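You operate a simulated robot arm through the tools that you are given. There is no shell and no other tool.

You run a simulated robot arm. Do the job below in one go: nothing can be reset, and whatever is moved stays where it is left.

JOB
Put things in order on the top of the workbench. At the end: the white bottle (marked "DEFOAMER") from the top of the workbench stands where the yellow dipstick stood; the yellow dipstick from the top of the workbench stands where the red driver stood; the black coupling from the top of the workbench stands on top of the orange air filter; the red driver is on the silver plate; whatever was shut is shut again. Leave all else as you found it, and nothing knocked over.

Only the result counts: the job must be done as asked and must still hold three seconds after the hand-in. Knocking over, shifting, dropping, spilling or breaking anything else fails it.

ROBOT AND FRAMES
A 6-joint arm with a two-finger gripper, fixed in place. Base frame: the origin is at the foot of the arm, x ahead of it, y to its left, z up; the work surface is at about z = 880. Readings come in mm, rad, newtons and seconds.
With the tool pointing down near the work surface it reaches from about 140 to 680 mm from the base axis. Its first joint turns from -1.152 to 1.152 rad. Payload 2.45 kg.
Tool frame: the origin (TCP) lies between the finger pads and is the grasp point; the fingertips stand 30 mm ahead of it; z points along the fingers, y is the line along which they close. Largest opening 106 mm; the body of the gripper starts 79 mm behind the TCP.
Orientation is that of the tool frame in the base frame, as a unit quaternion [x, y, z, w]. With the fingers straight down and closing along the base's y, the tool's x points along the base's -x, its y along +y and its z along -z.

CONTROLS
- The arm moves only by the tool jog_arm. Its argument "rows" is a list of rows, each a list of 7 numbers: the turn, a rotation vector about the tool's x, y, z in rad, then the shift along the tool's x, y, z in mm, then the gripper command, from -1 (shut) to 1 (fully open), values between in proportion. In form: [[rx, ry, rz, dx, dy, dz, jaw], ...]. A call has 1 to 20 rows; each row shifts and turns the commanded pose from where the row before left it, along the tool's axes as they then stand. Rows are played at 5 a second. More than 50 mm and 0.15 rad between two rows, or a gripper value outside its range, and nothing of the call is played. A pose out of reach is approached as far as the arm can. The call stops where the force on the tool passes 40 N (or 10 N more than at its start, if that is more) or the arm is blocked; 0.2 s more then pass. The fingers move at their own pace (about 153 mm/s each) and stop on an object; they squeeze with about 31 N. The grip force told is the motor's: it shows also when the fingers shut on nothing. Time passes only in rows, and 0.2 s behind the last, so rows that do not move let the fingers close. It gives the time, the measured TCP pose, the force on the tool (base axes), the opening and the grip force at its end, in the units of the frame above (readings bear some noise), with the torque about the TCP (base axes, N m) and any sound that the robot's microphone picked up.
- Cameras (640 x 400 px; columns grow to the right, rows downward): "scene" is fixed at [79.5, 447.2, 1405]; the picture's right is [-0.37, -0.93, 0.00], its down [-0.53, 0.21, -0.82] and it looks along [0.76, -0.30, -0.57] (base axes); focal length 296 px, centre (320, 200). "wrist" rides on the gripper at [76, -2, -106] in the tool frame; the picture's right is [0.02, 1.00, 0.00], its down [-0.78, 0.02, -0.62] and it looks along [-0.62, 0.01, 0.78] (tool axes); focal length 247 px, centre (320, 200). There is no depth. A picture from a camera that has moved, and an enlarged one, comes with that camera's place and axes in the base frame and with its lens.
- grab_frame(camera): a new picture of that camera. No time passes.
- inspect(camera, box): a new picture of the part [left, top, right, bottom] of that camera's present view, enlarged. No time passes.
- hand_in(): hands the job in; it is judged then, once.

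Places have to be worked out from the pictures, the camera data and where the tool is seen. Open the gripper and draw the arm clear of the work before you hand the job in, unless the task says otherwise.

The tools are called after "Emit:" by a JSON object that holds its "fn" and its "kwargs". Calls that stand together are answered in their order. jog_arm: Moves the arm, as the interface text tells. Its arguments: {"type":"object","properties":{"rows":{"type":"array"}},"required":["rows"]} The other tools are called the same way: grab_frame (camera) takes a picture; inspect (camera, box) takes an enlarged picture of a part of a camera's view; hand_in () hands the job in.

At the start:

```text
time_s: 0.0
tool_pos: [361.3, 118.1, 1213.1]
orientation: [0.0, 1.0, 0.001, 0.001]
ft_force: [0.2, -0.2, 0.2]
moment: [0.0, -0.03, 0.0]
grip_width: 106.2
grasp_force: 0.0
```

scene: 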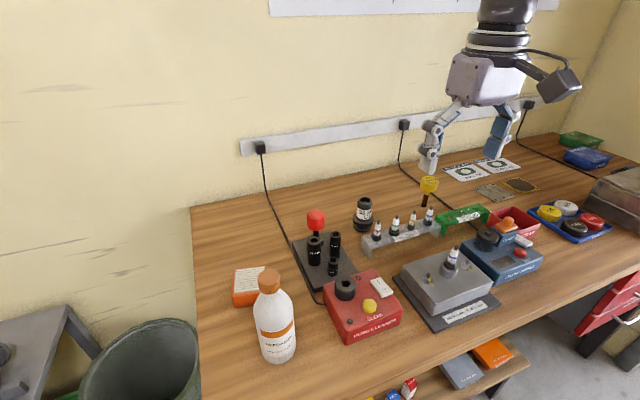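
wrist: 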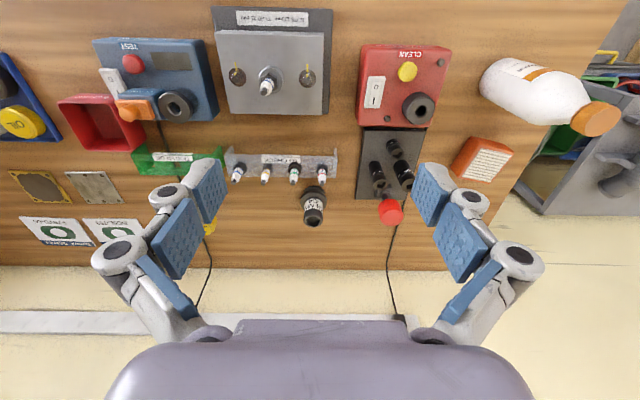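

I start by looking closely at the pictures to identify the objects.

Emit:
{"fn": "inspect", "kwargs": {"camera": "scene", "box": [220, 160, 420, 370]}}

Emit:
{"fn": "inspect", "kwargs": {"camera": "scene", "box": [400, 120, 640, 300]}}

Emit:
{"fn": "inspect", "kwargs": {"camera": "wrist", "box": [0, 0, 340, 270]}}

Emit:
{"fn": "inspect", "kwargs": {"camera": "wrist", "box": [300, 0, 640, 270]}}

```text
1.90 times, centred on (320, 265) of scene
camera zoom: at [79.5, 447.2, 1405.0], right [-0.37, -0.93, 0.0], down [-0.53, 0.21, -0.82], along [0.76, -0.3, -0.57], focal length 563 px, centre (320, 76)
```

zoom: 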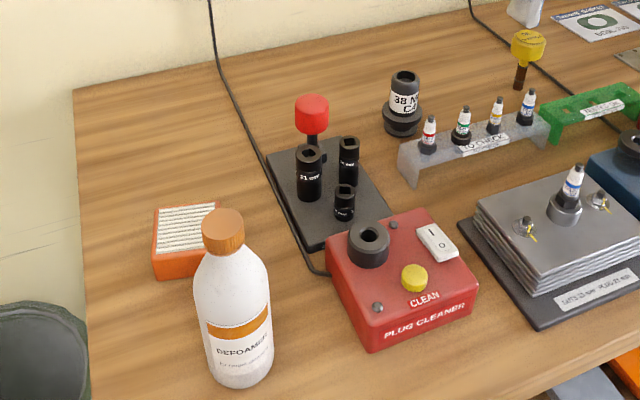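

```text
2.22 times, centred on (520, 210) of scene
camera zoom: at [79.5, 447.2, 1405.0], right [-0.37, -0.93, 0.0], down [-0.53, 0.21, -0.82], along [0.76, -0.3, -0.57], focal length 657 px, centre (-124, 178)
```

zoom: 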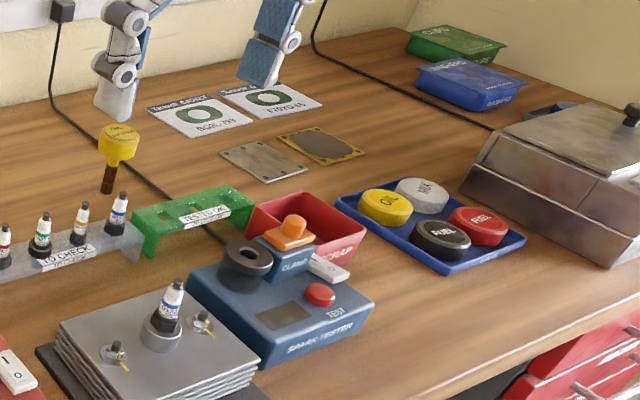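

```text
1.48 times, centred on (170, 135) of wrist
camera zoom: at [283.4, 115.4, 1319.1], right [-0.02, 1.0, 0.0], down [0.78, 0.02, 0.62], along [0.62, 0.01, -0.78], focal length 366 px, centre (542, 296)
```

zoom: 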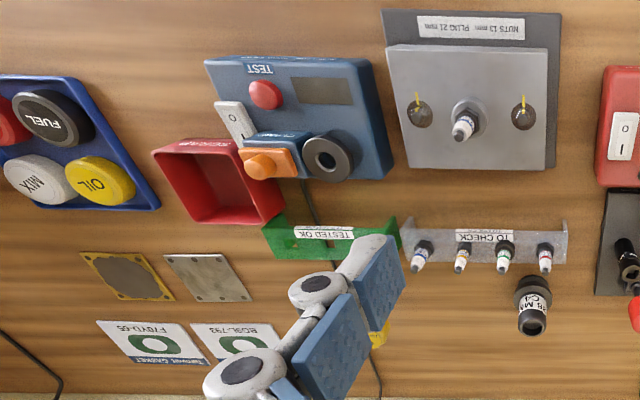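

```text
1.48 times, centred on (470, 135) of wrist
camera zoom: at [283.4, 115.4, 1319.1], right [-0.02, 1.0, 0.0], down [0.78, 0.02, 0.62], along [0.62, 0.01, -0.78], focal length 366 px, centre (98, 296)
```

zoom: 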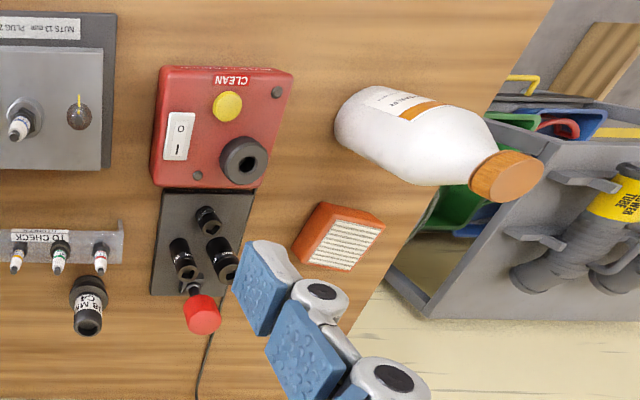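

The dipstick, driver and coupling need closer views, so I zoom in on each of them.

Emit:
{"fn": "inspect", "kwargs": {"camera": "scene", "box": [285, 190, 395, 260]}}

Emit:
{"fn": "inspect", "kwargs": {"camera": "scene", "box": [390, 150, 490, 215]}}

Emit:
{"fn": "inspect", "kwargs": {"camera": "scene", "box": [220, 250, 310, 370]}}

Emit:
{"fn": "inspect", "kwargs": {"camera": "wrist", "box": [280, 120, 440, 240]}}

Emit:
{"fn": "inspect", "kwargs": {"camera": "scene", "box": [470, 165, 640, 260]}}

Emit:
{"fn": "inspect", "kwargs": {"camera": "scene", "box": [370, 300, 640, 400]}}

```text
5.71 times, centred on (340, 225) of scene
camera zoom: at [79.5, 447.2, 1405.0], right [-0.37, -0.93, 0.0], down [-0.53, 0.21, -0.82], along [0.76, -0.3, -0.57], focal length 1690 px, centre (206, 57)
```

zoom: 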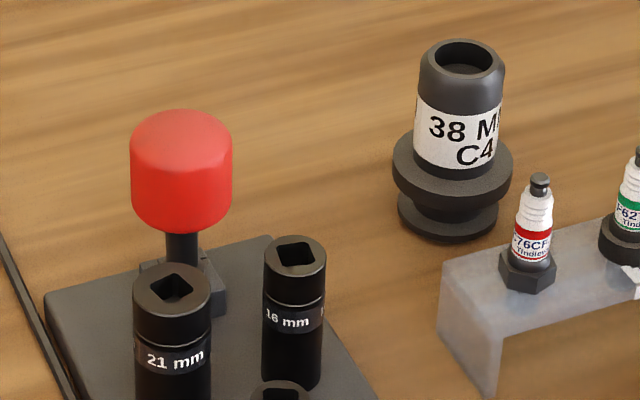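

```text
6.15 times, centred on (440, 182) of scene
camera zoom: at [79.5, 447.2, 1405.0], right [-0.37, -0.93, 0.0], down [-0.53, 0.21, -0.82], along [0.76, -0.3, -0.57], focal length 1820 px, centre (-418, 308)
```

zoom: 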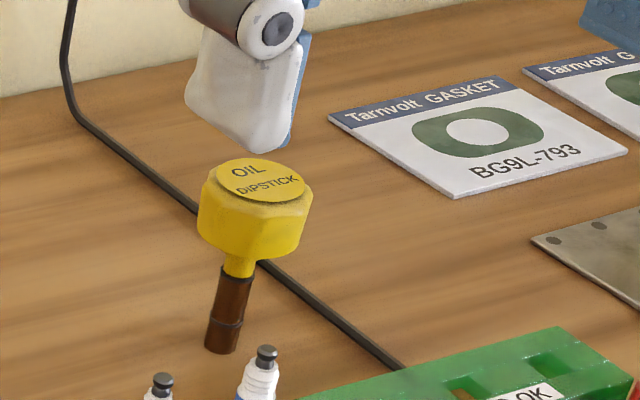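

```text
3.33 times, centred on (265, 310) of scene
camera zoom: at [79.5, 447.2, 1405.0], right [-0.37, -0.93, 0.0], down [-0.53, 0.21, -0.82], along [0.76, -0.3, -0.57], focal length 986 px, centre (503, -167)
```

zoom: 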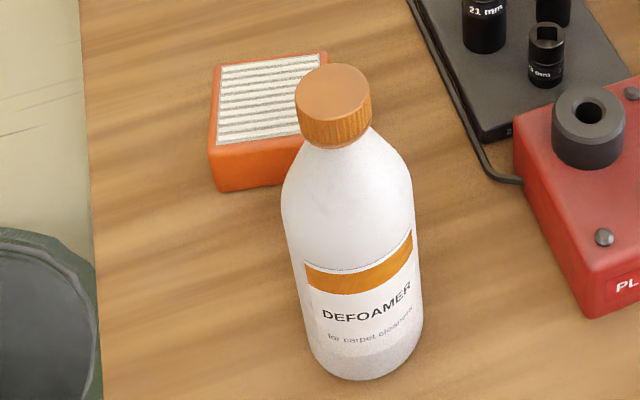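

```text
3.33 times, centred on (360, 180) of wrist
camera zoom: at [283.4, 115.4, 1319.1], right [-0.02, 1.0, 0.0], down [0.78, 0.02, 0.62], along [0.62, 0.01, -0.78], focal length 823 px, centre (187, 267)
```

zoom: 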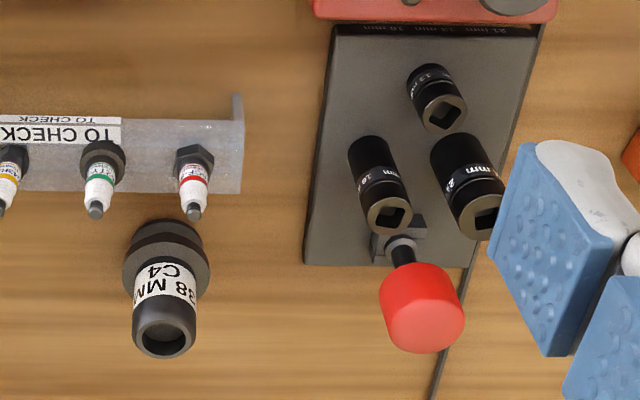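

```text
3.76 times, centred on (555, 212) of scene
camera zoom: at [79.5, 447.2, 1405.0], right [-0.37, -0.93, 0.0], down [-0.53, 0.21, -0.82], along [0.76, -0.3, -0.57], focal length 1114 px, centre (-565, 153)
```

zoom: 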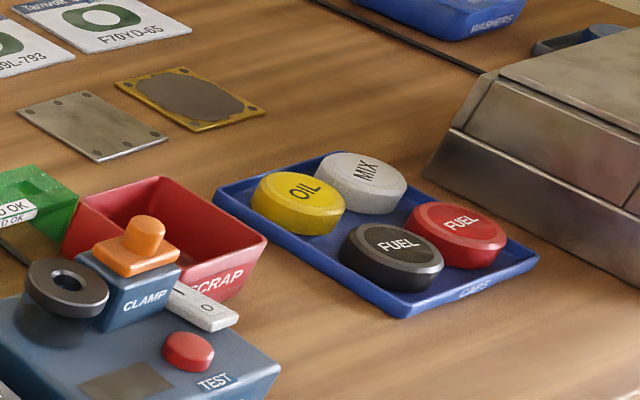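

```text
2.37 times, centred on (505, 350) of scene
camera zoom: at [79.5, 447.2, 1405.0], right [-0.37, -0.93, 0.0], down [-0.53, 0.21, -0.82], along [0.76, -0.3, -0.57], focal length 701 px, centre (-118, -156)
```

zoom: 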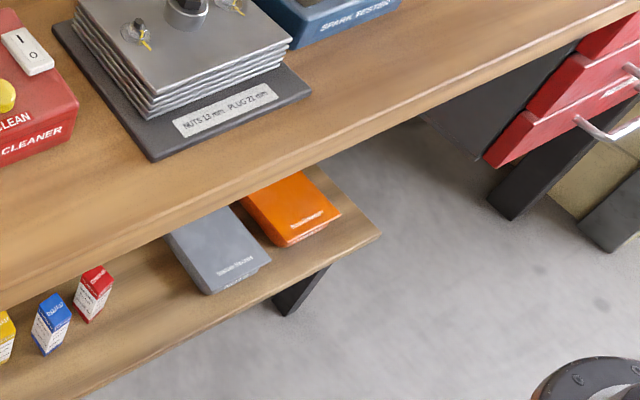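

Estimates so far: driver at (588,250), dipstick at (629,-107), coupling at (605,115), bottle at (364,412), filter at (520,428) and the silver plate near (608,-370). I move the wrist camera closer to the driver to see its holder.

Emit:
{"fn": "jog_arm", "kwargs": {"rows": [[0, 0, 0, -28, 26.4, 22.6, 1], [0, 0, 0, -28, 26.4, 22.6, 1], [0, 0, 0, -28, 26.4, 22.6, 1], [0, 0, 0, -28, 26.4, 22.6, 1], [0, 0, 0, -28, 26.4, 22.6, 1], [0, 0, 0, 0, 0, 0, 1]]}}

Emit:
{"fn": "grab_frame", "kwargs": {"camera": "wrist"}}

Emit:
{"fn": "grab_frame", "kwargs": {"camera": "scene"}}

```text
time_s: 1.4
tool_pos: [503.7, 247.9, 1099.7]
orientation: [0.0, 1.0, 0.001, 0.001]
ft_force: [0.5, 0.1, -0.7]
moment: [-0.04, 0.01, -0.04]
grip_width: 106.0
grasp_force: 0.1
```

```text
taken
camera wrist: at [426.1, 246.1, 1205.3], right [-0.02, 1.0, 0.0], down [0.78, 0.02, 0.62], along [0.62, 0.01, -0.78], focal length 247 px, centre (320, 200)
```

wrist: 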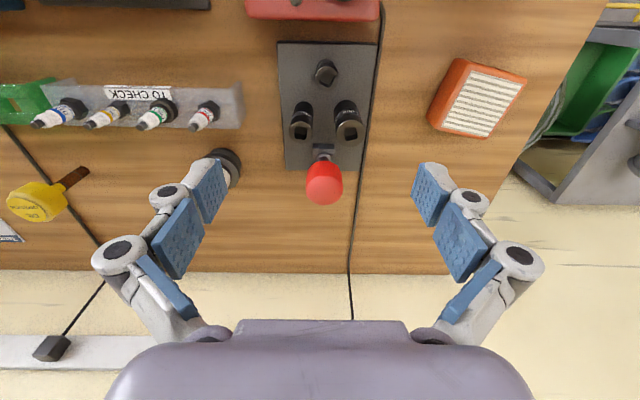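

```text
taken
```

scene: 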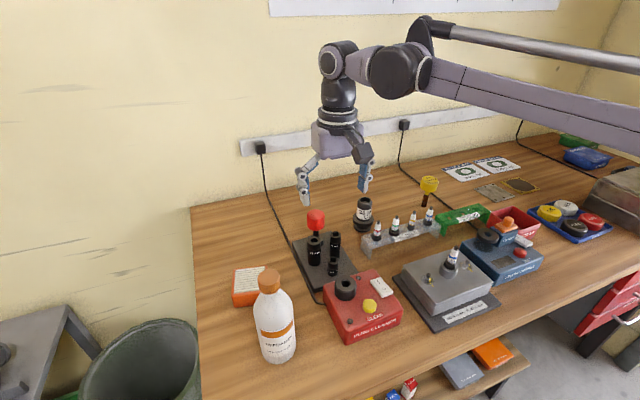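

Emit:
{"fn": "inspect", "kwargs": {"camera": "wrist", "box": [265, 120, 385, 215]}}

Emit:
{"fn": "inspect", "kwargs": {"camera": "wrist", "box": [0, 140, 120, 240]}}

Emit:
{"fn": "inspect", "kwargs": {"camera": "wrist", "box": [420, 40, 540, 150]}}

```text
4.21 times, centred on (325, 168) of wrist
camera zoom: at [426.1, 246.1, 1205.3], right [-0.02, 1.0, 0.0], down [0.78, 0.02, 0.62], along [0.62, 0.01, -0.78], focal length 1040 px, centre (299, 337)
```

zoom: 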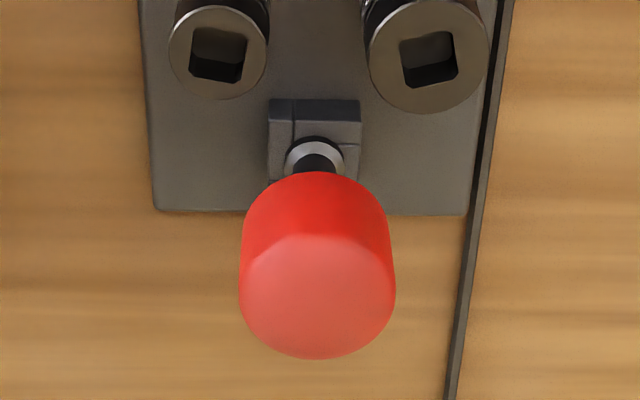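

```text
4.00 times, centred on (60, 190) of wrist
camera zoom: at [426.1, 246.1, 1205.3], right [-0.02, 1.0, 0.0], down [0.78, 0.02, 0.62], along [0.62, 0.01, -0.78], focal length 988 px, centre (1360, 240)
```

zoom: 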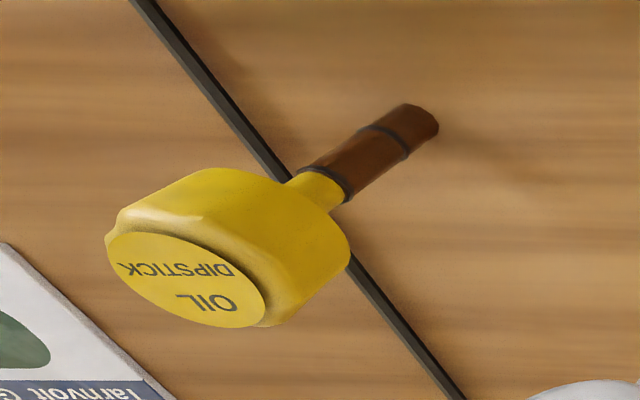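

```text
3.64 times, centred on (480, 95) of wrist
camera zoom: at [426.1, 246.1, 1205.3], right [-0.02, 1.0, 0.0], down [0.78, 0.02, 0.62], along [0.62, 0.01, -0.78], focal length 898 px, centre (-262, 582)
```

zoom: 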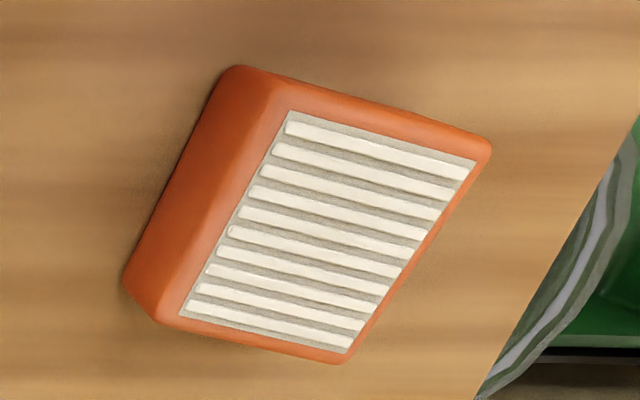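

The driver's handle is about 41 mm wide and spans z 940–989 at roughly (586,253). I move above it and check alignment before descending.

Emit:
{"fn": "jog_arm", "kwargs": {"rows": [[0, 0, 0, -42, 2, 0, 1], [0, 0, 0, -41, 2, 20, 1], [0, 0, 0, 0, 0, 30, 1], [0, 0, 0, 0, 0, 0, 1]]}}

Emit:
{"fn": "grab_frame", "kwargs": {"camera": "wrist"}}

Emit:
{"fn": "inspect", "kwargs": {"camera": "scene", "box": [280, 120, 420, 280]}}

```text
time_s: 2.4
tool_pos: [583.9, 254.4, 1048.7]
orientation: [0.001, 1.0, 0.002, 0.0]
ft_force: [0.5, -0.6, 0.9]
moment: [-0.03, 0.02, -0.03]
grip_width: 106.0
grasp_force: 0.1
```

```text
taken
camera wrist: at [506.0, 251.9, 1155.7], right [-0.02, 1.0, 0.0], down [0.78, 0.02, 0.62], along [0.62, 0.01, -0.78], focal length 247 px, centre (320, 200)
```

wrist: 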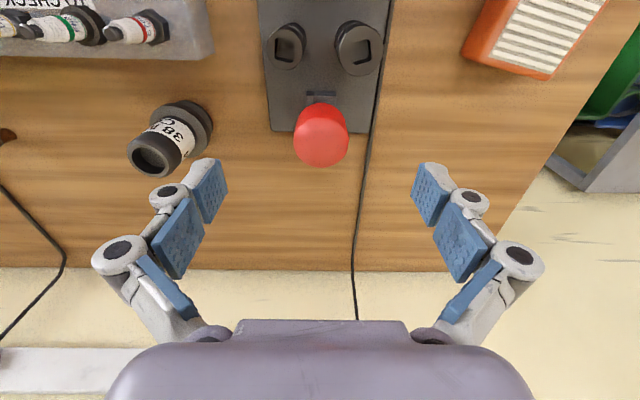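

```text
2.50 times, centred on (350, 200) of scene
camera zoom: at [79.5, 447.2, 1405.0], right [-0.37, -0.93, 0.0], down [-0.53, 0.21, -0.82], along [0.76, -0.3, -0.57], focal length 739 px, centre (245, 200)
```

zoom: 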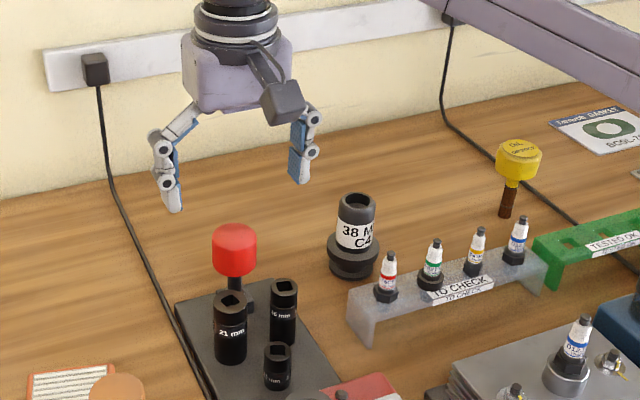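

The driver is centred between the fingers. I descend to about z = 962 and close on the handle.

Emit:
{"fn": "jog_arm", "kwargs": {"rows": [[0, 0, 0, -1, 0, 30, 1], [0, 0, 0, -1, 0, 30, 1], [0, 0, 0, 0, 0, 26, 1], [0, 0, 0, 0, 0, 0, 1]]}}

Emit:
{"fn": "grab_frame", "kwargs": {"camera": "wrist"}}

Emit:
{"fn": "inspect", "kwargs": {"camera": "scene", "box": [270, 160, 370, 260]}}

```text
time_s: 3.4
tool_pos: [585.1, 254.0, 960.7]
orientation: [0.0, 1.0, 0.0, 0.0]
ft_force: [-0.2, -0.3, -0.2]
moment: [-0.02, -0.02, 0.01]
grip_width: 106.0
grasp_force: 0.1
```

```text
taken
camera wrist: at [507.5, 251.8, 1068.2], right [-0.02, 1.0, 0.0], down [0.78, 0.02, 0.62], along [0.62, 0.01, -0.78], focal length 247 px, centre (320, 200)
```

wrist: 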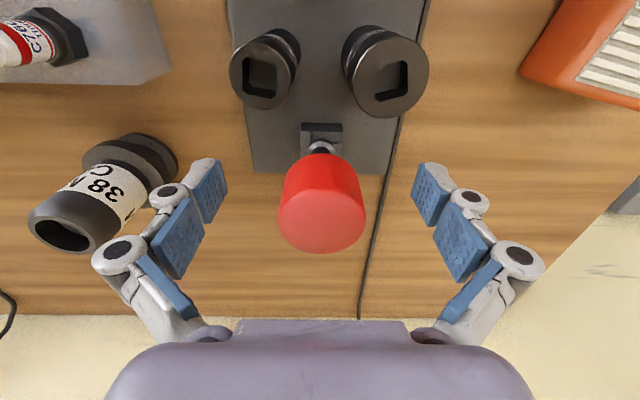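

```text
4.00 times, centred on (320, 210) of scene
camera zoom: at [79.5, 447.2, 1405.0], right [-0.37, -0.93, 0.0], down [-0.53, 0.21, -0.82], along [0.76, -0.3, -0.57], focal length 1183 px, centre (320, 160)
```

zoom: 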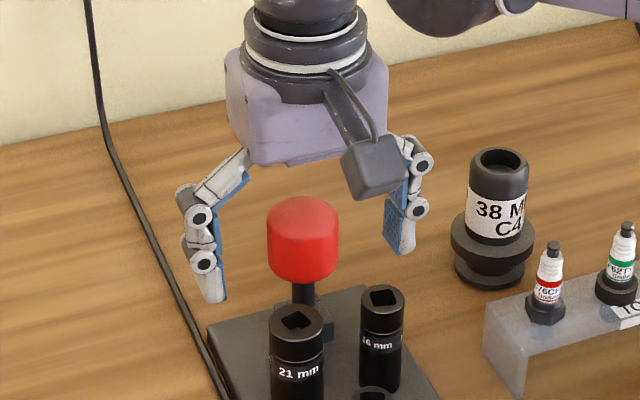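

The handle sits centred between the fingers, so I close the gripper.

Emit:
{"fn": "jog_arm", "kwargs": {"rows": [[0, 0, 0, 0, 0, 0, -1], [0, 0, 0, 0, 0, 0, -1], [0, 0, 0, 0, 0, 0, -1], [0, 0, 0, 0, 0, 0, -1]]}}

Emit:
{"fn": "grab_frame", "kwargs": {"camera": "wrist"}}

```text
time_s: 4.4
tool_pos: [585.0, 254.2, 962.6]
orientation: [-0.001, 1.0, 0.0, 0.001]
ft_force: [3.1, 2.3, 24.2]
moment: [0.0, -0.19, 0.02]
grip_width: 40.0
grasp_force: 30.7
```

```text
taken
camera wrist: at [507.2, 251.7, 1069.4], right [-0.02, 1.0, 0.0], down [0.78, 0.02, 0.62], along [0.62, 0.01, -0.78], focal length 247 px, centre (320, 200)
```

wrist: 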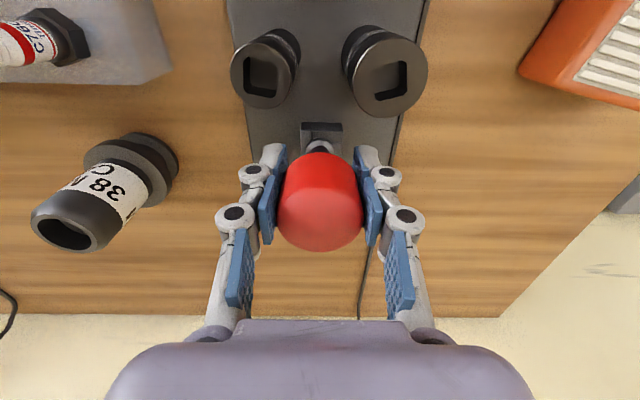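

The grip holds at 40 mm width with 24 N vertical load. I lift straight up gently in small steps to see whether the driver comes free.

Emit:
{"fn": "jog_arm", "kwargs": {"rows": [[0, 0, 0, 0, 0, -3, -1], [0, 0, 0, 0, 0, -3, -1], [0, 0, 0, 0, 0, -4, -1], [0, 0, 0, 0, 0, 0, -1]]}}

Emit:
{"fn": "inspect", "kwargs": {"camera": "scene", "box": [270, 160, 370, 260]}}

```text
time_s: 5.4
tool_pos: [587.3, 253.3, 973.7]
orientation: [-0.001, 1.0, 0.001, 0.0]
ft_force: [-0.1, 0.0, -1.4]
moment: [0.02, 0.0, 0.02]
grip_width: 40.2
grasp_force: 30.5
```

```text
4.00 times, centred on (320, 210) of scene
camera zoom: at [79.5, 447.2, 1405.0], right [-0.37, -0.93, 0.0], down [-0.53, 0.21, -0.82], along [0.76, -0.3, -0.57], focal length 1183 px, centre (320, 160)
```

zoom: 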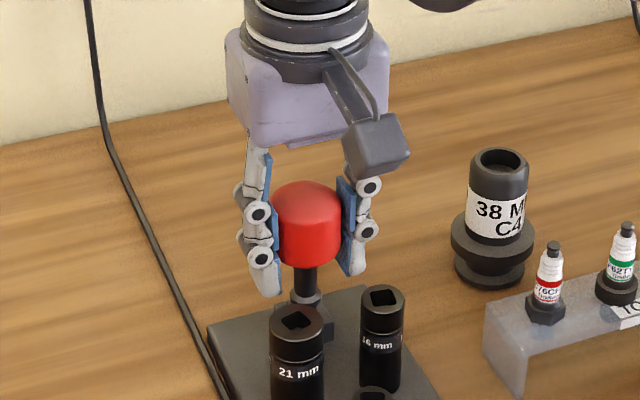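

The driver is lifting freely with about 1.4 N of weight. I raise it further and look at the end of the driver and at the holder.

Emit:
{"fn": "jog_arm", "kwargs": {"rows": [[0, 0, 0, 0, 0, -25, -1], [0, 0, 0, 0, 0, -35, -1], [0, 0, 0, 0, 0, -35, -1], [0, 0, 0, 0, 0, -30, -1], [0, 0, 0, 0, 0, 0, -1]]}}

Emit:
{"fn": "inspect", "kwargs": {"camera": "scene", "box": [270, 120, 370, 260]}}

Emit:
{"fn": "grab_frame", "kwargs": {"camera": "wrist"}}

Emit:
{"fn": "inspect", "kwargs": {"camera": "wrist", "box": [260, 80, 380, 200]}}

```text
time_s: 6.6
tool_pos: [577.7, 251.2, 1095.9]
orientation: [-0.001, 1.0, 0.001, 0.0]
ft_force: [-0.2, -0.6, -1.1]
moment: [0.0, 0.06, 0.0]
grip_width: 40.1
grasp_force: 30.6
out of reach, approached as far as the arm can: row 4
```

```text
2.86 times, centred on (320, 190) of scene
camera zoom: at [79.5, 447.2, 1405.0], right [-0.37, -0.93, 0.0], down [-0.53, 0.21, -0.82], along [0.76, -0.3, -0.57], focal length 845 px, centre (320, 229)
```

zoom: 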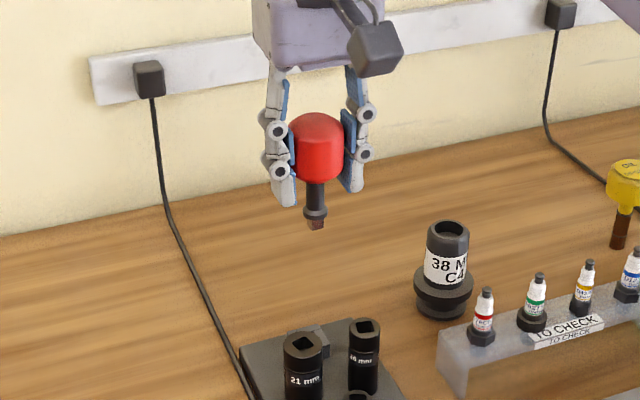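

```text
taken
camera wrist: at [499.6, 248.9, 1201.7], right [-0.02, 1.0, 0.0], down [0.78, 0.02, 0.62], along [0.62, 0.01, -0.78], focal length 247 px, centre (320, 200)
```

wrist: 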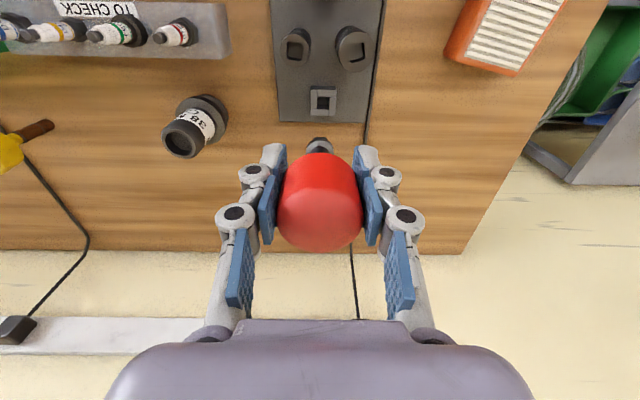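

```text
3.33 times, centred on (320, 140) of wrist
camera zoom: at [499.6, 248.9, 1201.7], right [-0.02, 1.0, 0.0], down [0.78, 0.02, 0.62], along [0.62, 0.01, -0.78], focal length 823 px, centre (320, 400)
```

zoom: 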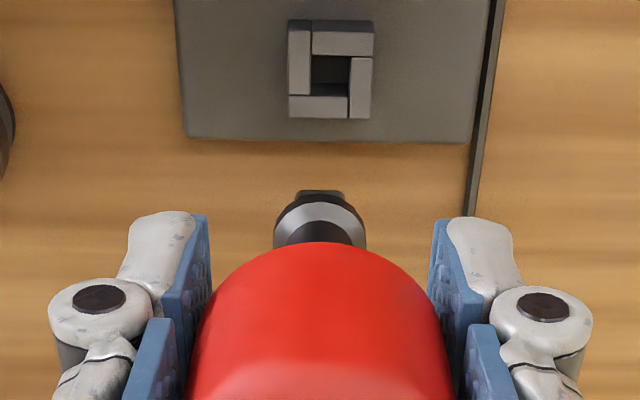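

The driver has a collar and a short square drive end, and its holder has a square hole of about 13 mm. I bring the driver closer to the scene camera to examine the tip.

Emit:
{"fn": "jog_arm", "kwargs": {"rows": [[0, 0, 0, 40, 0, 0, -1], [0, 0, 0, 40, 0, -10, -1], [0, 0, 0, 40, 0, -20, -1], [0, 0, 0, 40, 0, -20, -1], [0, 0, 0, 40, 0, -20, -1], [0, 0, 0, 40, 0, -20, -1], [0, 0, 0, 0, 0, 0, -1]]}}

Emit:
{"fn": "grab_frame", "kwargs": {"camera": "scene"}}

Emit:
{"fn": "grab_frame", "kwargs": {"camera": "wrist"}}

```text
time_s: 8.2
tool_pos: [339.3, 250.8, 1184.7]
orientation: [0.0, 1.0, 0.0, 0.001]
ft_force: [-0.5, -0.5, -1.5]
moment: [0.05, 0.02, -0.05]
grip_width: 39.8
grasp_force: 30.4
```

```text
taken
```

scene: 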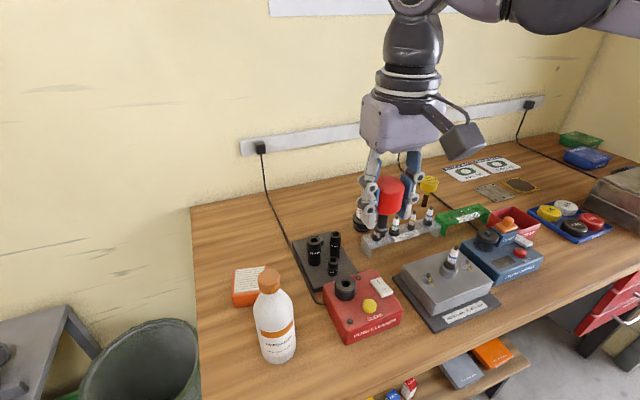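

```text
taken
camera wrist: at [261.3, 248.0, 1291.0], right [-0.02, 1.0, 0.0], down [0.78, 0.02, 0.62], along [0.62, 0.01, -0.78], focal length 247 px, centre (320, 200)
```

wrist: 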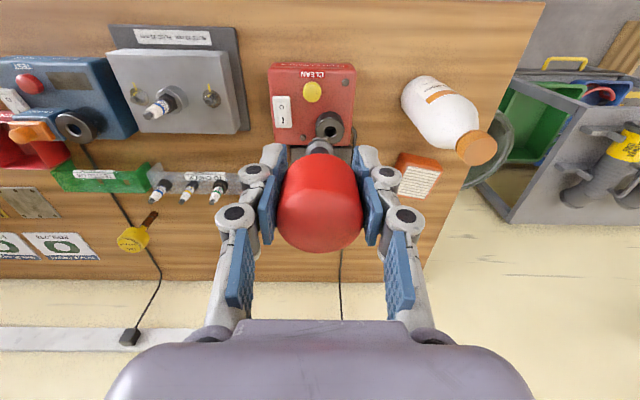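

Emit:
{"fn": "inspect", "kwargs": {"camera": "scene", "box": [350, 160, 430, 250]}}

Emit:
{"fn": "inspect", "kwargs": {"camera": "wrist", "box": [270, 110, 370, 200]}}

Emit:
{"fn": "inspect", "kwargs": {"camera": "scene", "box": [300, 225, 350, 275]}}

Emit:
{"fn": "inspect", "kwargs": {"camera": "wrist", "box": [0, 120, 180, 270]}}

```text
4.44 times, centred on (390, 205) of scene
camera zoom: at [79.4, 447.2, 1405.0], right [-0.37, -0.93, 0.0], down [-0.53, 0.21, -0.82], along [0.76, -0.3, -0.57], focal length 1314 px, centre (9, 178)
```

zoom: 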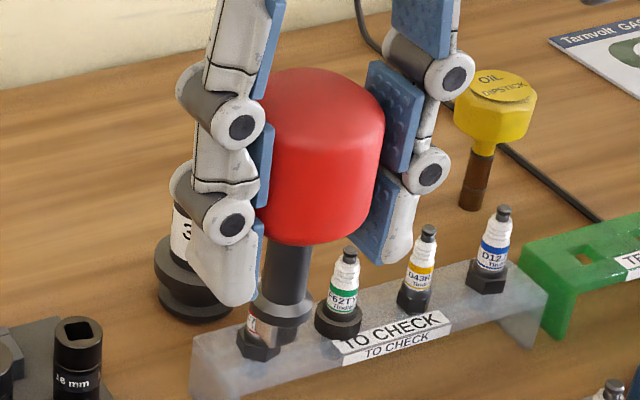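

```text
4.44 times, centred on (320, 155) of wrist
camera zoom: at [261.3, 248.0, 1291.0], right [-0.02, 1.0, 0.0], down [0.78, 0.02, 0.62], along [0.62, 0.01, -0.78], focal length 1098 px, centre (320, 400)
```

zoom: 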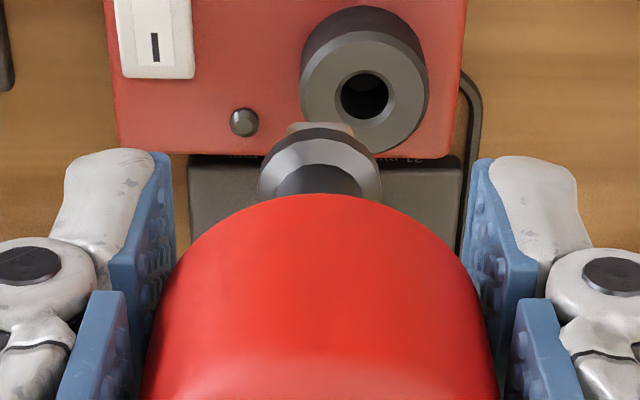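

```text
8.00 times, centred on (325, 250) of scene
camera zoom: at [79.4, 447.2, 1405.0], right [-0.37, -0.93, 0.0], down [-0.53, 0.21, -0.82], along [0.76, -0.3, -0.57], focal length 2366 px, centre (280, -200)
```

zoom: 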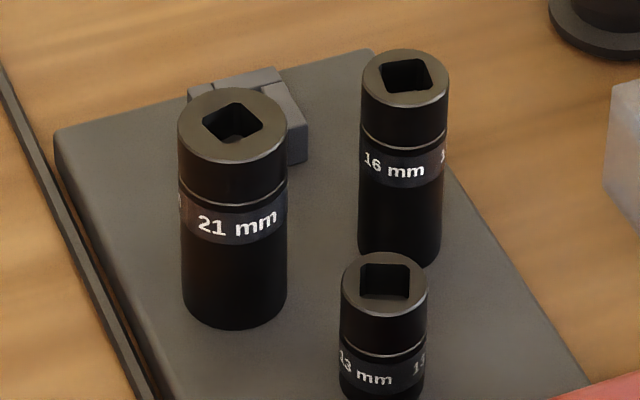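

```text
2.67 times, centred on (90, 195) of wrist
camera zoom: at [261.3, 248.0, 1291.0], right [-0.02, 1.0, 0.0], down [0.78, 0.02, 0.62], along [0.62, 0.01, -0.78], focal length 659 px, centre (933, 213)
```

zoom: 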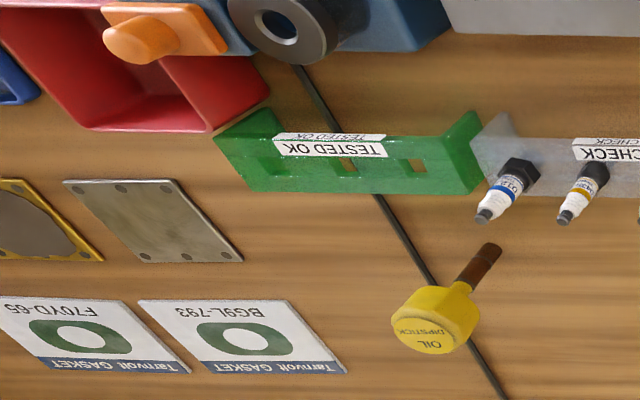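

The driver hangs vertical in the grip, with about 66 mm from TCP to tip. I carry it high over to the right side to get a close look at the silver plate and what surrounds it.

Emit:
{"fn": "jog_arm", "kwargs": {"rows": [[0, 0, 0, -8, -45, 3.5, -1], [0, 0, 0, -8, -45, 3.5, -1], [0, 0, 0, -8, -45, 3.5, -1], [0, 0, 0, -8, -45, 3.5, -1], [0, 0, 0, -8, -45, 3.5, -1], [0, 0, 0, -8, -45, 3.5, -1], [0, 0, 0, -8, -45, 3.5, -1], [0, 0, 0, -8, -45, 3.5, -1], [0, 0, 0, -8, -45, 3.5, -1], [0, 0, 0, -8, -45, 3.5, -1], [0, 0, 0, -8, -45, 3.5, -1], [0, 0, 0, -8, -40, 3.5, -1], [0, 0, 0, 0, 0, 0, -1]]}}

Emit:
{"fn": "grab_frame", "kwargs": {"camera": "wrist"}}

Emit:
{"fn": "grab_frame", "kwargs": {"camera": "scene"}}

```text
time_s: 11.0
tool_pos: [436.1, -286.6, 1142.6]
orientation: [0.001, 1.0, 0.001, 0.0]
ft_force: [-0.7, -0.5, -1.9]
moment: [-0.03, 0.06, -0.02]
grip_width: 40.2
grasp_force: 31.1
```

```text
taken
camera wrist: at [357.2, -288.4, 1248.1], right [-0.02, 1.0, 0.0], down [0.78, 0.02, 0.62], along [0.62, 0.01, -0.78], focal length 247 px, centre (320, 200)
```

wrist: 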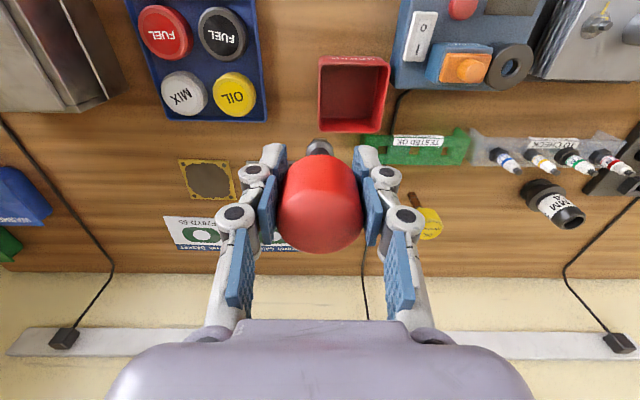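

```text
taken
```

scene: 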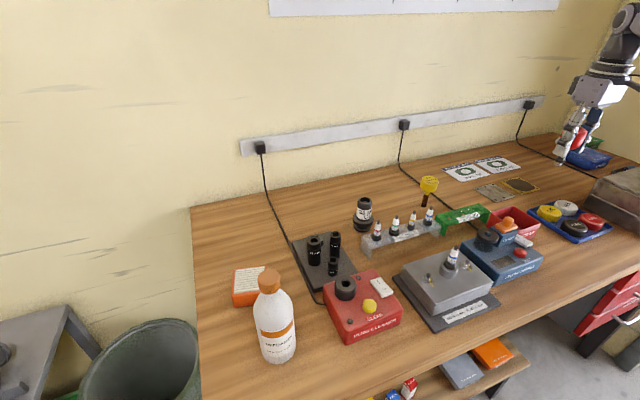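

The red bin spans about x 406–500, y -290 to -205, so I approach the plate from the y = -345 side. I move to (510,-345,1060) first.

Emit:
{"fn": "jog_arm", "kwargs": {"rows": [[0, 0, 0, -24.7, -19.5, 27, -1], [0, 0, 0, -24.7, -19.5, 27, -1], [0, 0, 0, -24.7, -19.5, 27, -1], [0, 0, 0, 0, 0, 0, -1]]}}

Emit:
{"fn": "grab_frame", "kwargs": {"camera": "wrist"}}

Emit:
{"fn": "inspect", "kwargs": {"camera": "scene", "box": [460, 120, 600, 220]}}

```text
time_s: 12.0
tool_pos: [508.9, -343.9, 1063.6]
orientation: [0.0, 1.0, 0.001, -0.001]
ft_force: [0.0, -0.5, -1.6]
moment: [0.03, -0.02, 0.0]
grip_width: 39.9
grasp_force: 31.2
```

```text
taken
camera wrist: at [430.9, -346.9, 1168.8], right [-0.02, 1.0, 0.0], down [0.78, 0.02, 0.62], along [0.62, 0.01, -0.78], focal length 247 px, centre (320, 200)
```

wrist: 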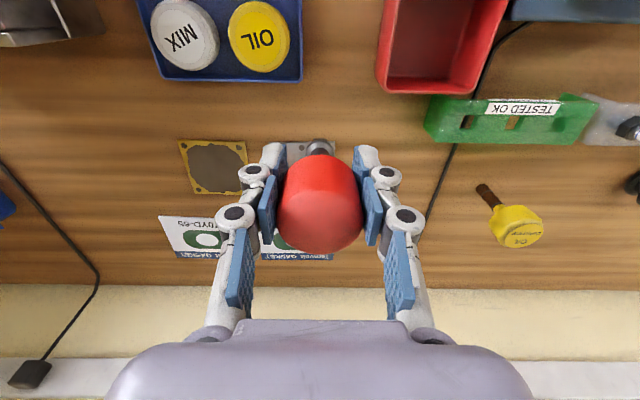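

```text
4.00 times, centred on (530, 170) of scene
camera zoom: at [79.5, 447.1, 1405.0], right [-0.37, -0.93, 0.0], down [-0.53, 0.21, -0.82], along [0.76, -0.3, -0.57], focal length 1183 px, centre (-520, 320)
```

zoom: 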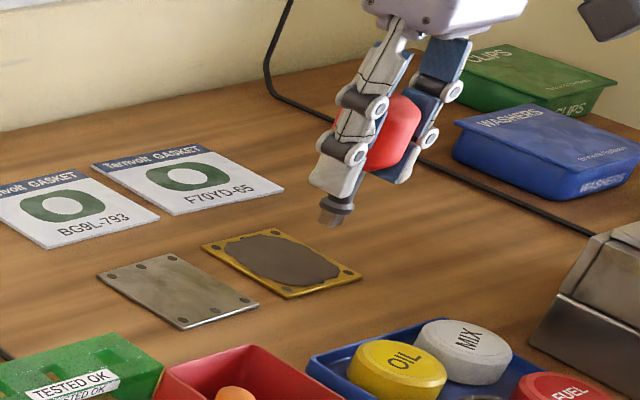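

The silver plate spans about x 565–649, y -407 to -323, and the reach limit allows about (580,-338). I move in diagonally toward it, staying above the plate.

Emit:
{"fn": "jog_arm", "kwargs": {"rows": [[0, 0, 0, -20, 2.5, 26, -1], [0, 0, 0, -20, 2.5, 26, -1], [0, 0, 0, -21, 2, 26, -1], [0, 0, 0, 0, 0, 0, -1]]}}

Emit:
{"fn": "grab_frame", "kwargs": {"camera": "wrist"}}

Emit:
{"fn": "inspect", "kwargs": {"camera": "scene", "box": [450, 130, 570, 230]}}

```text
time_s: 13.0
tool_pos: [570.0, -336.9, 984.4]
orientation: [0.0, 1.0, 0.0, 0.0]
ft_force: [0.3, -0.7, -1.8]
moment: [0.03, 0.02, 0.01]
grip_width: 40.1
grasp_force: 31.4
```

```text
taken
camera wrist: at [491.3, -337.9, 1089.1], right [-0.02, 1.0, 0.0], down [0.78, 0.02, 0.62], along [0.62, 0.01, -0.78], focal length 247 px, centre (320, 200)
```

wrist: 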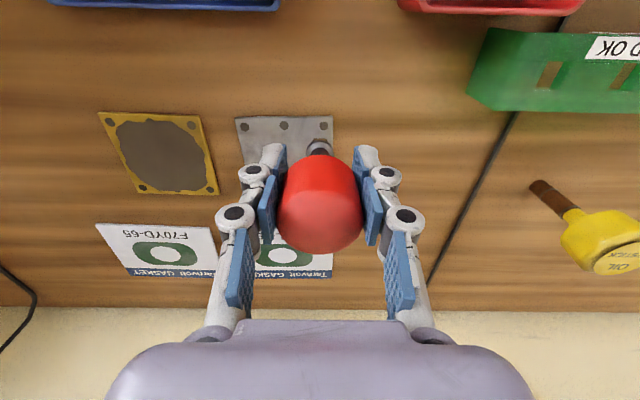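

```text
4.00 times, centred on (510, 180) of scene
camera zoom: at [79.5, 447.2, 1405.0], right [-0.37, -0.93, 0.0], down [-0.53, 0.21, -0.82], along [0.76, -0.3, -0.57], focal length 1183 px, centre (-440, 280)
```

zoom: 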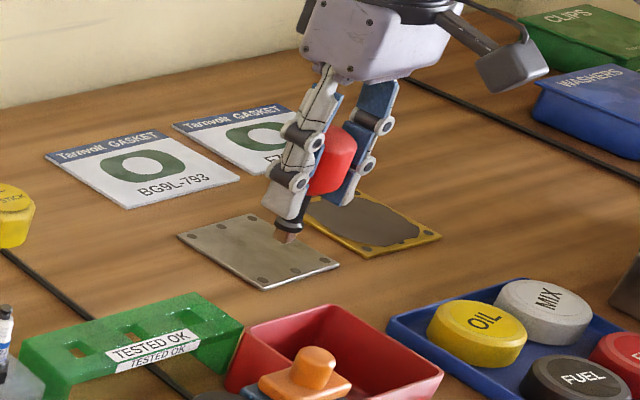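

The tip is about 65 mm below the TCP and now 36 mm above the plate. I move to (579,-340,955), just above contact.

Emit:
{"fn": "jog_arm", "kwargs": {"rows": [[0, 0, 0, -3, -1, 12, -1], [0, 0, 0, -4, -1, 10, -1], [0, 0, 0, -2, -1, 7, -1], [0, 0, 0, 0, 0, 0, -1]]}}

Emit:
{"fn": "inspect", "kwargs": {"camera": "scene", "box": [470, 150, 530, 210]}}

Emit:
{"fn": "inspect", "kwargs": {"camera": "wrist", "box": [220, 70, 400, 190]}}

```text
time_s: 14.0
tool_pos: [580.5, -339.2, 954.9]
orientation: [0.0, 1.0, 0.001, 0.0]
ft_force: [0.4, 0.5, -1.7]
moment: [-0.01, 0.03, 0.0]
grip_width: 39.7
grasp_force: 31.0
```

```text
6.67 times, centred on (500, 180) of scene
camera zoom: at [79.5, 447.2, 1405.0], right [-0.37, -0.93, 0.0], down [-0.53, 0.21, -0.82], along [0.76, -0.3, -0.57], focal length 1972 px, centre (-880, 333)
```

zoom: 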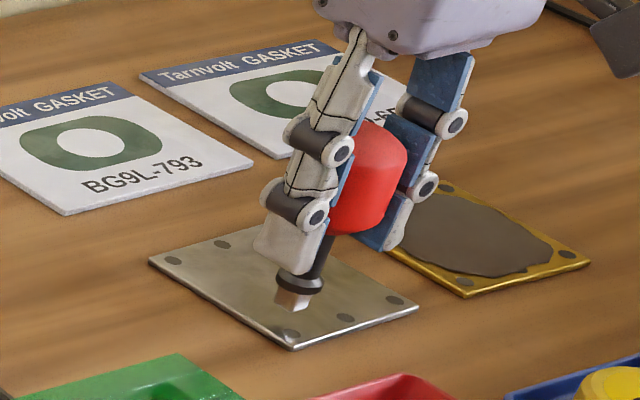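

```text
3.33 times, centred on (310, 130) of wrist
camera zoom: at [501.9, -341.4, 1060.4], right [-0.02, 1.0, 0.0], down [0.78, 0.02, 0.62], along [0.62, 0.01, -0.78], focal length 823 px, centre (353, 433)
```

zoom: 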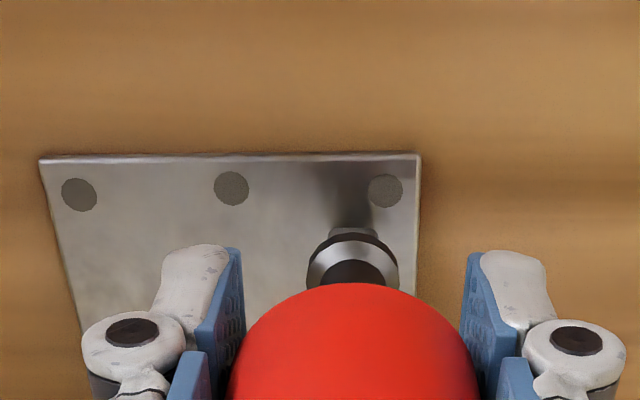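

The driver hovers over the plate's near part, about 15 mm in from the edges. I lower it in small steps while watching the force.

Emit:
{"fn": "jog_arm", "kwargs": {"rows": [[0, 0, 0, 0, -1, 1.5, -1], [0, 0, 0, 0, 0, 1.5, -1], [0, 0, 0, 0, 0, 1, -1], [0, 0, 0, 0, 0, 0, -1]]}}

Emit:
{"fn": "inspect", "kwargs": {"camera": "scene", "box": [480, 170, 520, 210]}}

```text
time_s: 15.0
tool_pos: [579.9, -340.1, 949.2]
orientation: [0.0, 1.0, 0.001, 0.0]
ft_force: [0.5, 0.8, -2.0]
moment: [0.01, 0.0, 0.02]
grip_width: 39.9
grasp_force: 31.3
```

```text
10.00 times, centred on (500, 190) of scene
camera zoom: at [79.5, 447.2, 1405.0], right [-0.37, -0.93, 0.0], down [-0.53, 0.21, -0.82], along [0.76, -0.3, -0.57], focal length 2958 px, centre (-1480, 300)
```

zoom: 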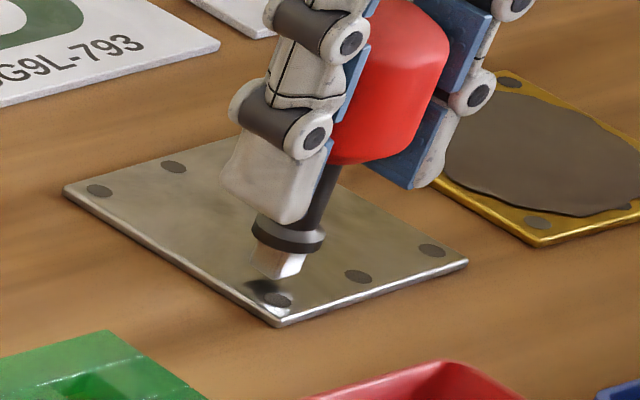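

No contact yet, and the tip's shadow shows a small gap. I continue down in 1 mm steps.

Emit:
{"fn": "jog_arm", "kwargs": {"rows": [[0, 0, 0, 0, 0, 1, -1], [0, 0, 0, 0, 0, 1, -1], [0, 0, 0, 0, 0, 0, -1]]}}

Emit:
{"fn": "inspect", "kwargs": {"camera": "scene", "box": [480, 170, 520, 210]}}

```text
time_s: 15.8
tool_pos: [579.9, -340.4, 948.1]
orientation: [0.0, 1.0, 0.001, -0.001]
ft_force: [-0.2, -0.5, -0.8]
moment: [0.01, -0.04, 0.03]
grip_width: 40.0
grasp_force: 31.2
```

```text
10.00 times, centred on (500, 190) of scene
camera zoom: at [79.5, 447.2, 1405.0], right [-0.37, -0.93, 0.0], down [-0.53, 0.21, -0.82], along [0.76, -0.3, -0.57], focal length 2958 px, centre (-1480, 300)
```

zoom: 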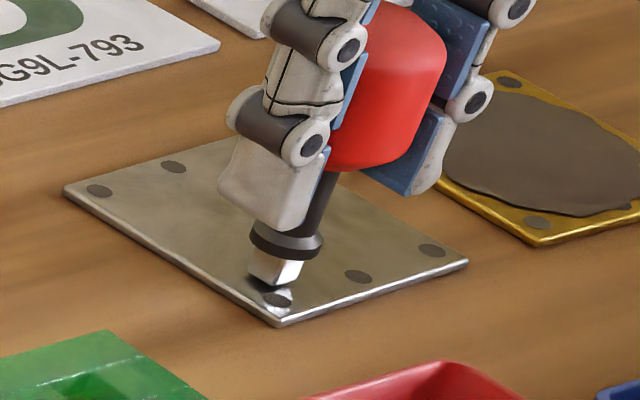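

Emit:
{"fn": "jog_arm", "kwargs": {"rows": [[0, 0, 0, 0, 0, 1, -1], [0, 0, 0, 0, 0, 0, -1]]}}

Emit:
{"fn": "inspect", "kwargs": {"camera": "scene", "box": [490, 185, 514, 205]}}

```text
time_s: 16.4
tool_pos: [580.2, -339.3, 947.8]
orientation: [0.0, 1.0, 0.0, 0.0]
ft_force: [-0.4, -0.1, -0.2]
moment: [-0.01, 0.03, -0.03]
grip_width: 40.1
grasp_force: 31.2
```

```text
16.00 times, centred on (502, 195) of scene
camera zoom: at [79.5, 447.2, 1405.0], right [-0.37, -0.93, 0.0], down [-0.53, 0.21, -0.82], along [0.76, -0.3, -0.57], focal length 4732 px, centre (-2592, 280)
```

zoom: 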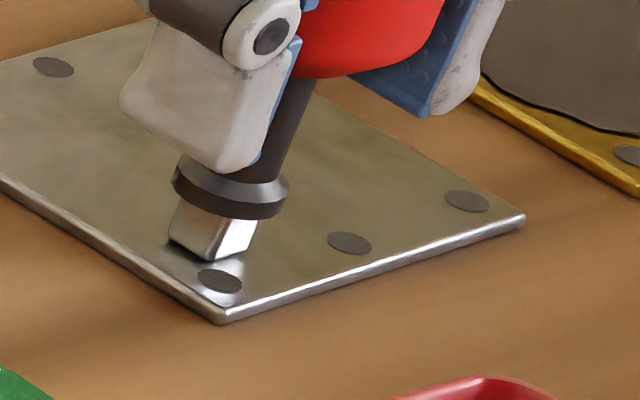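

The force reading shows the weight is being taken by the plate (near contact). One more half millimetre to confirm.

Emit:
{"fn": "jog_arm", "kwargs": {"rows": [[0, 0, 0, 0, 0, 0.5, -1], [0, 0, 0, 0, 0, 0, -1], [0, 0, 0, 0, 0, 0, -1]]}}

Emit:
{"fn": "inspect", "kwargs": {"camera": "scene", "box": [490, 185, 514, 205]}}

```text
time_s: 17.2
tool_pos: [578.5, -338.3, 947.3]
orientation: [0.0, 1.0, 0.0, 0.001]
ft_force: [0.5, -1.4, 12.0]
moment: [-0.12, -0.17, 0.01]
grip_width: 39.6
grasp_force: 31.3
```

```text
16.00 times, centred on (502, 195) of scene
camera zoom: at [79.3, 447.3, 1405.0], right [-0.37, -0.93, 0.0], down [-0.53, 0.21, -0.82], along [0.76, -0.3, -0.57], focal length 4732 px, centre (-2592, 280)
```

zoom: 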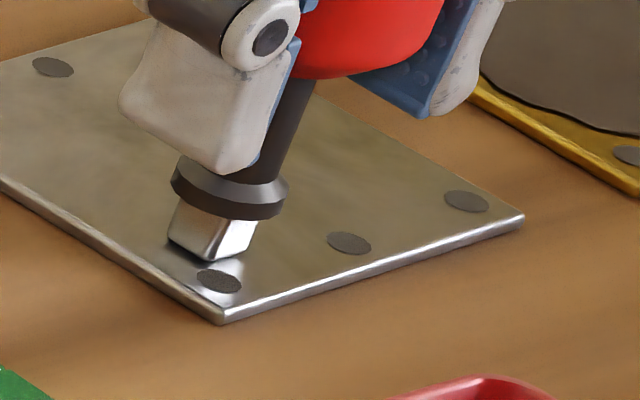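

Contact is confirmed at 12 N. I relieve most of the preload, then open the fingers very gradually so the driver is released without a push.

Emit:
{"fn": "jog_arm", "kwargs": {"rows": [[0, 0, 0, 0, 0, -0.4, -1], [0, 0, 0, 0, 0, 0, -0.6], [0, 0, 0, 0, 0, 0, -0.4], [0, 0, 0, 0, 0, 0, -0.32], [0, 0, 0, 0, 0, 0, -0.29], [0, 0, 0, 0, 0, 0, -0.27], [0, 0, 0, 0, 0, 0, -0.26], [0, 0, 0, 0, 0, 0, -0.255]]}}

Emit:
{"fn": "inspect", "kwargs": {"camera": "scene", "box": [490, 175, 520, 205]}}

```text
time_s: 19.0
tool_pos: [579.2, -339.3, 945.4]
orientation: [0.001, 1.0, 0.001, 0.0]
ft_force: [-0.7, -0.5, 0.0]
moment: [0.01, 0.02, -0.01]
grip_width: 40.2
grasp_force: 21.4
```

```text
13.33 times, centred on (505, 190) of scene
camera zoom: at [79.5, 447.2, 1405.0], right [-0.37, -0.93, 0.0], down [-0.53, 0.21, -0.82], along [0.76, -0.3, -0.57], focal length 3944 px, centre (-2147, 333)
```

zoom: 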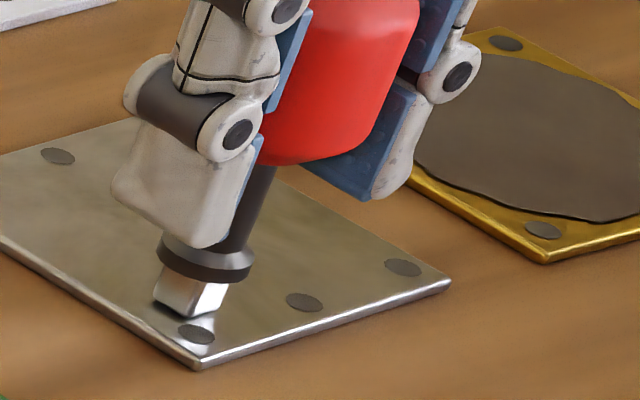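

The grip force is easing (21 N). I continue opening in tiny increments.

Emit:
{"fn": "jog_arm", "kwargs": {"rows": [[0, 0, 0, 0, 0, 0, -0.252], [0, 0, 0, 0, 0, 0, -0.249], [0, 0, 0, 0, 0, 0, -0.246], [0, 0, 0, 0, 0, 0, -0.243], [0, 0, 0, 0, 0, 0, -0.24]]}}

Emit:
{"fn": "inspect", "kwargs": {"camera": "scene", "box": [490, 175, 520, 205]}}

```text
time_s: 20.2
tool_pos: [578.6, -337.8, 947.7]
orientation: [0.0, 1.0, 0.002, 0.0]
ft_force: [0.4, 0.0, -0.8]
moment: [-0.01, -0.03, -0.02]
grip_width: 40.6
grasp_force: 9.2
```

```text
13.33 times, centred on (505, 190) of scene
camera zoom: at [79.5, 447.2, 1405.0], right [-0.37, -0.93, 0.0], down [-0.53, 0.21, -0.82], along [0.76, -0.3, -0.57], focal length 3944 px, centre (-2147, 333)
```

zoom: 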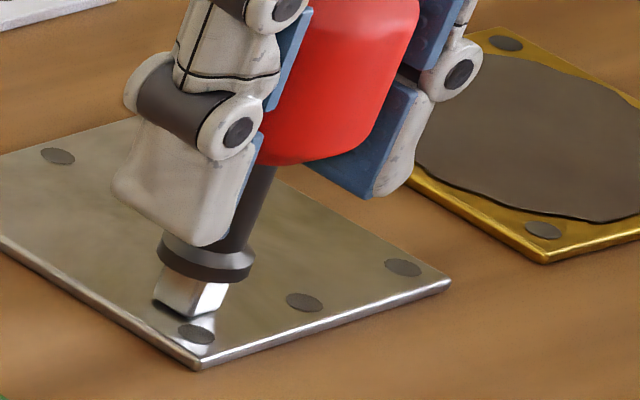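

Emit:
{"fn": "jog_arm", "kwargs": {"rows": [[0, 0, 0, 0, 0, 0, -0.237], [0, 0, 0, 0, 0, 0, -0.234], [0, 0, 0, 0, 0, 0, -0.231], [0, 0, 0, 0, 0, 0, -0.228], [0, 0, 0, 0, 0, 0, -0.225]]}}

Emit:
{"fn": "inspect", "kwargs": {"camera": "scene", "box": [490, 175, 520, 205]}}

```text
time_s: 21.4
tool_pos: [578.8, -340.0, 947.6]
orientation: [0.0, 1.0, 0.002, -0.001]
ft_force: [-0.5, -0.1, 1.5]
moment: [-0.03, 0.0, 0.0]
grip_width: 41.3
grasp_force: 0.0
```

```text
13.33 times, centred on (505, 190) of scene
camera zoom: at [79.5, 447.2, 1405.0], right [-0.37, -0.93, 0.0], down [-0.53, 0.21, -0.82], along [0.76, -0.3, -0.57], focal length 3944 px, centre (-2147, 333)
```

zoom: 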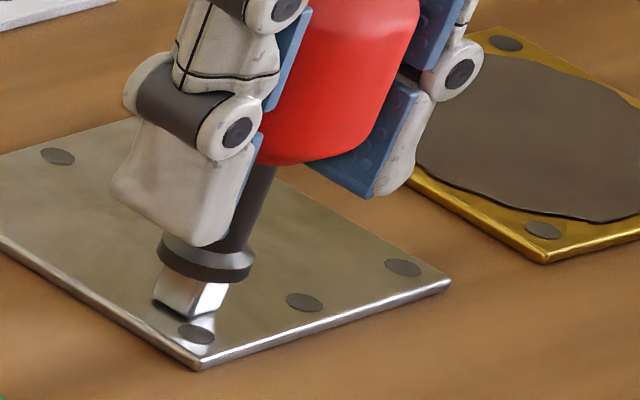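

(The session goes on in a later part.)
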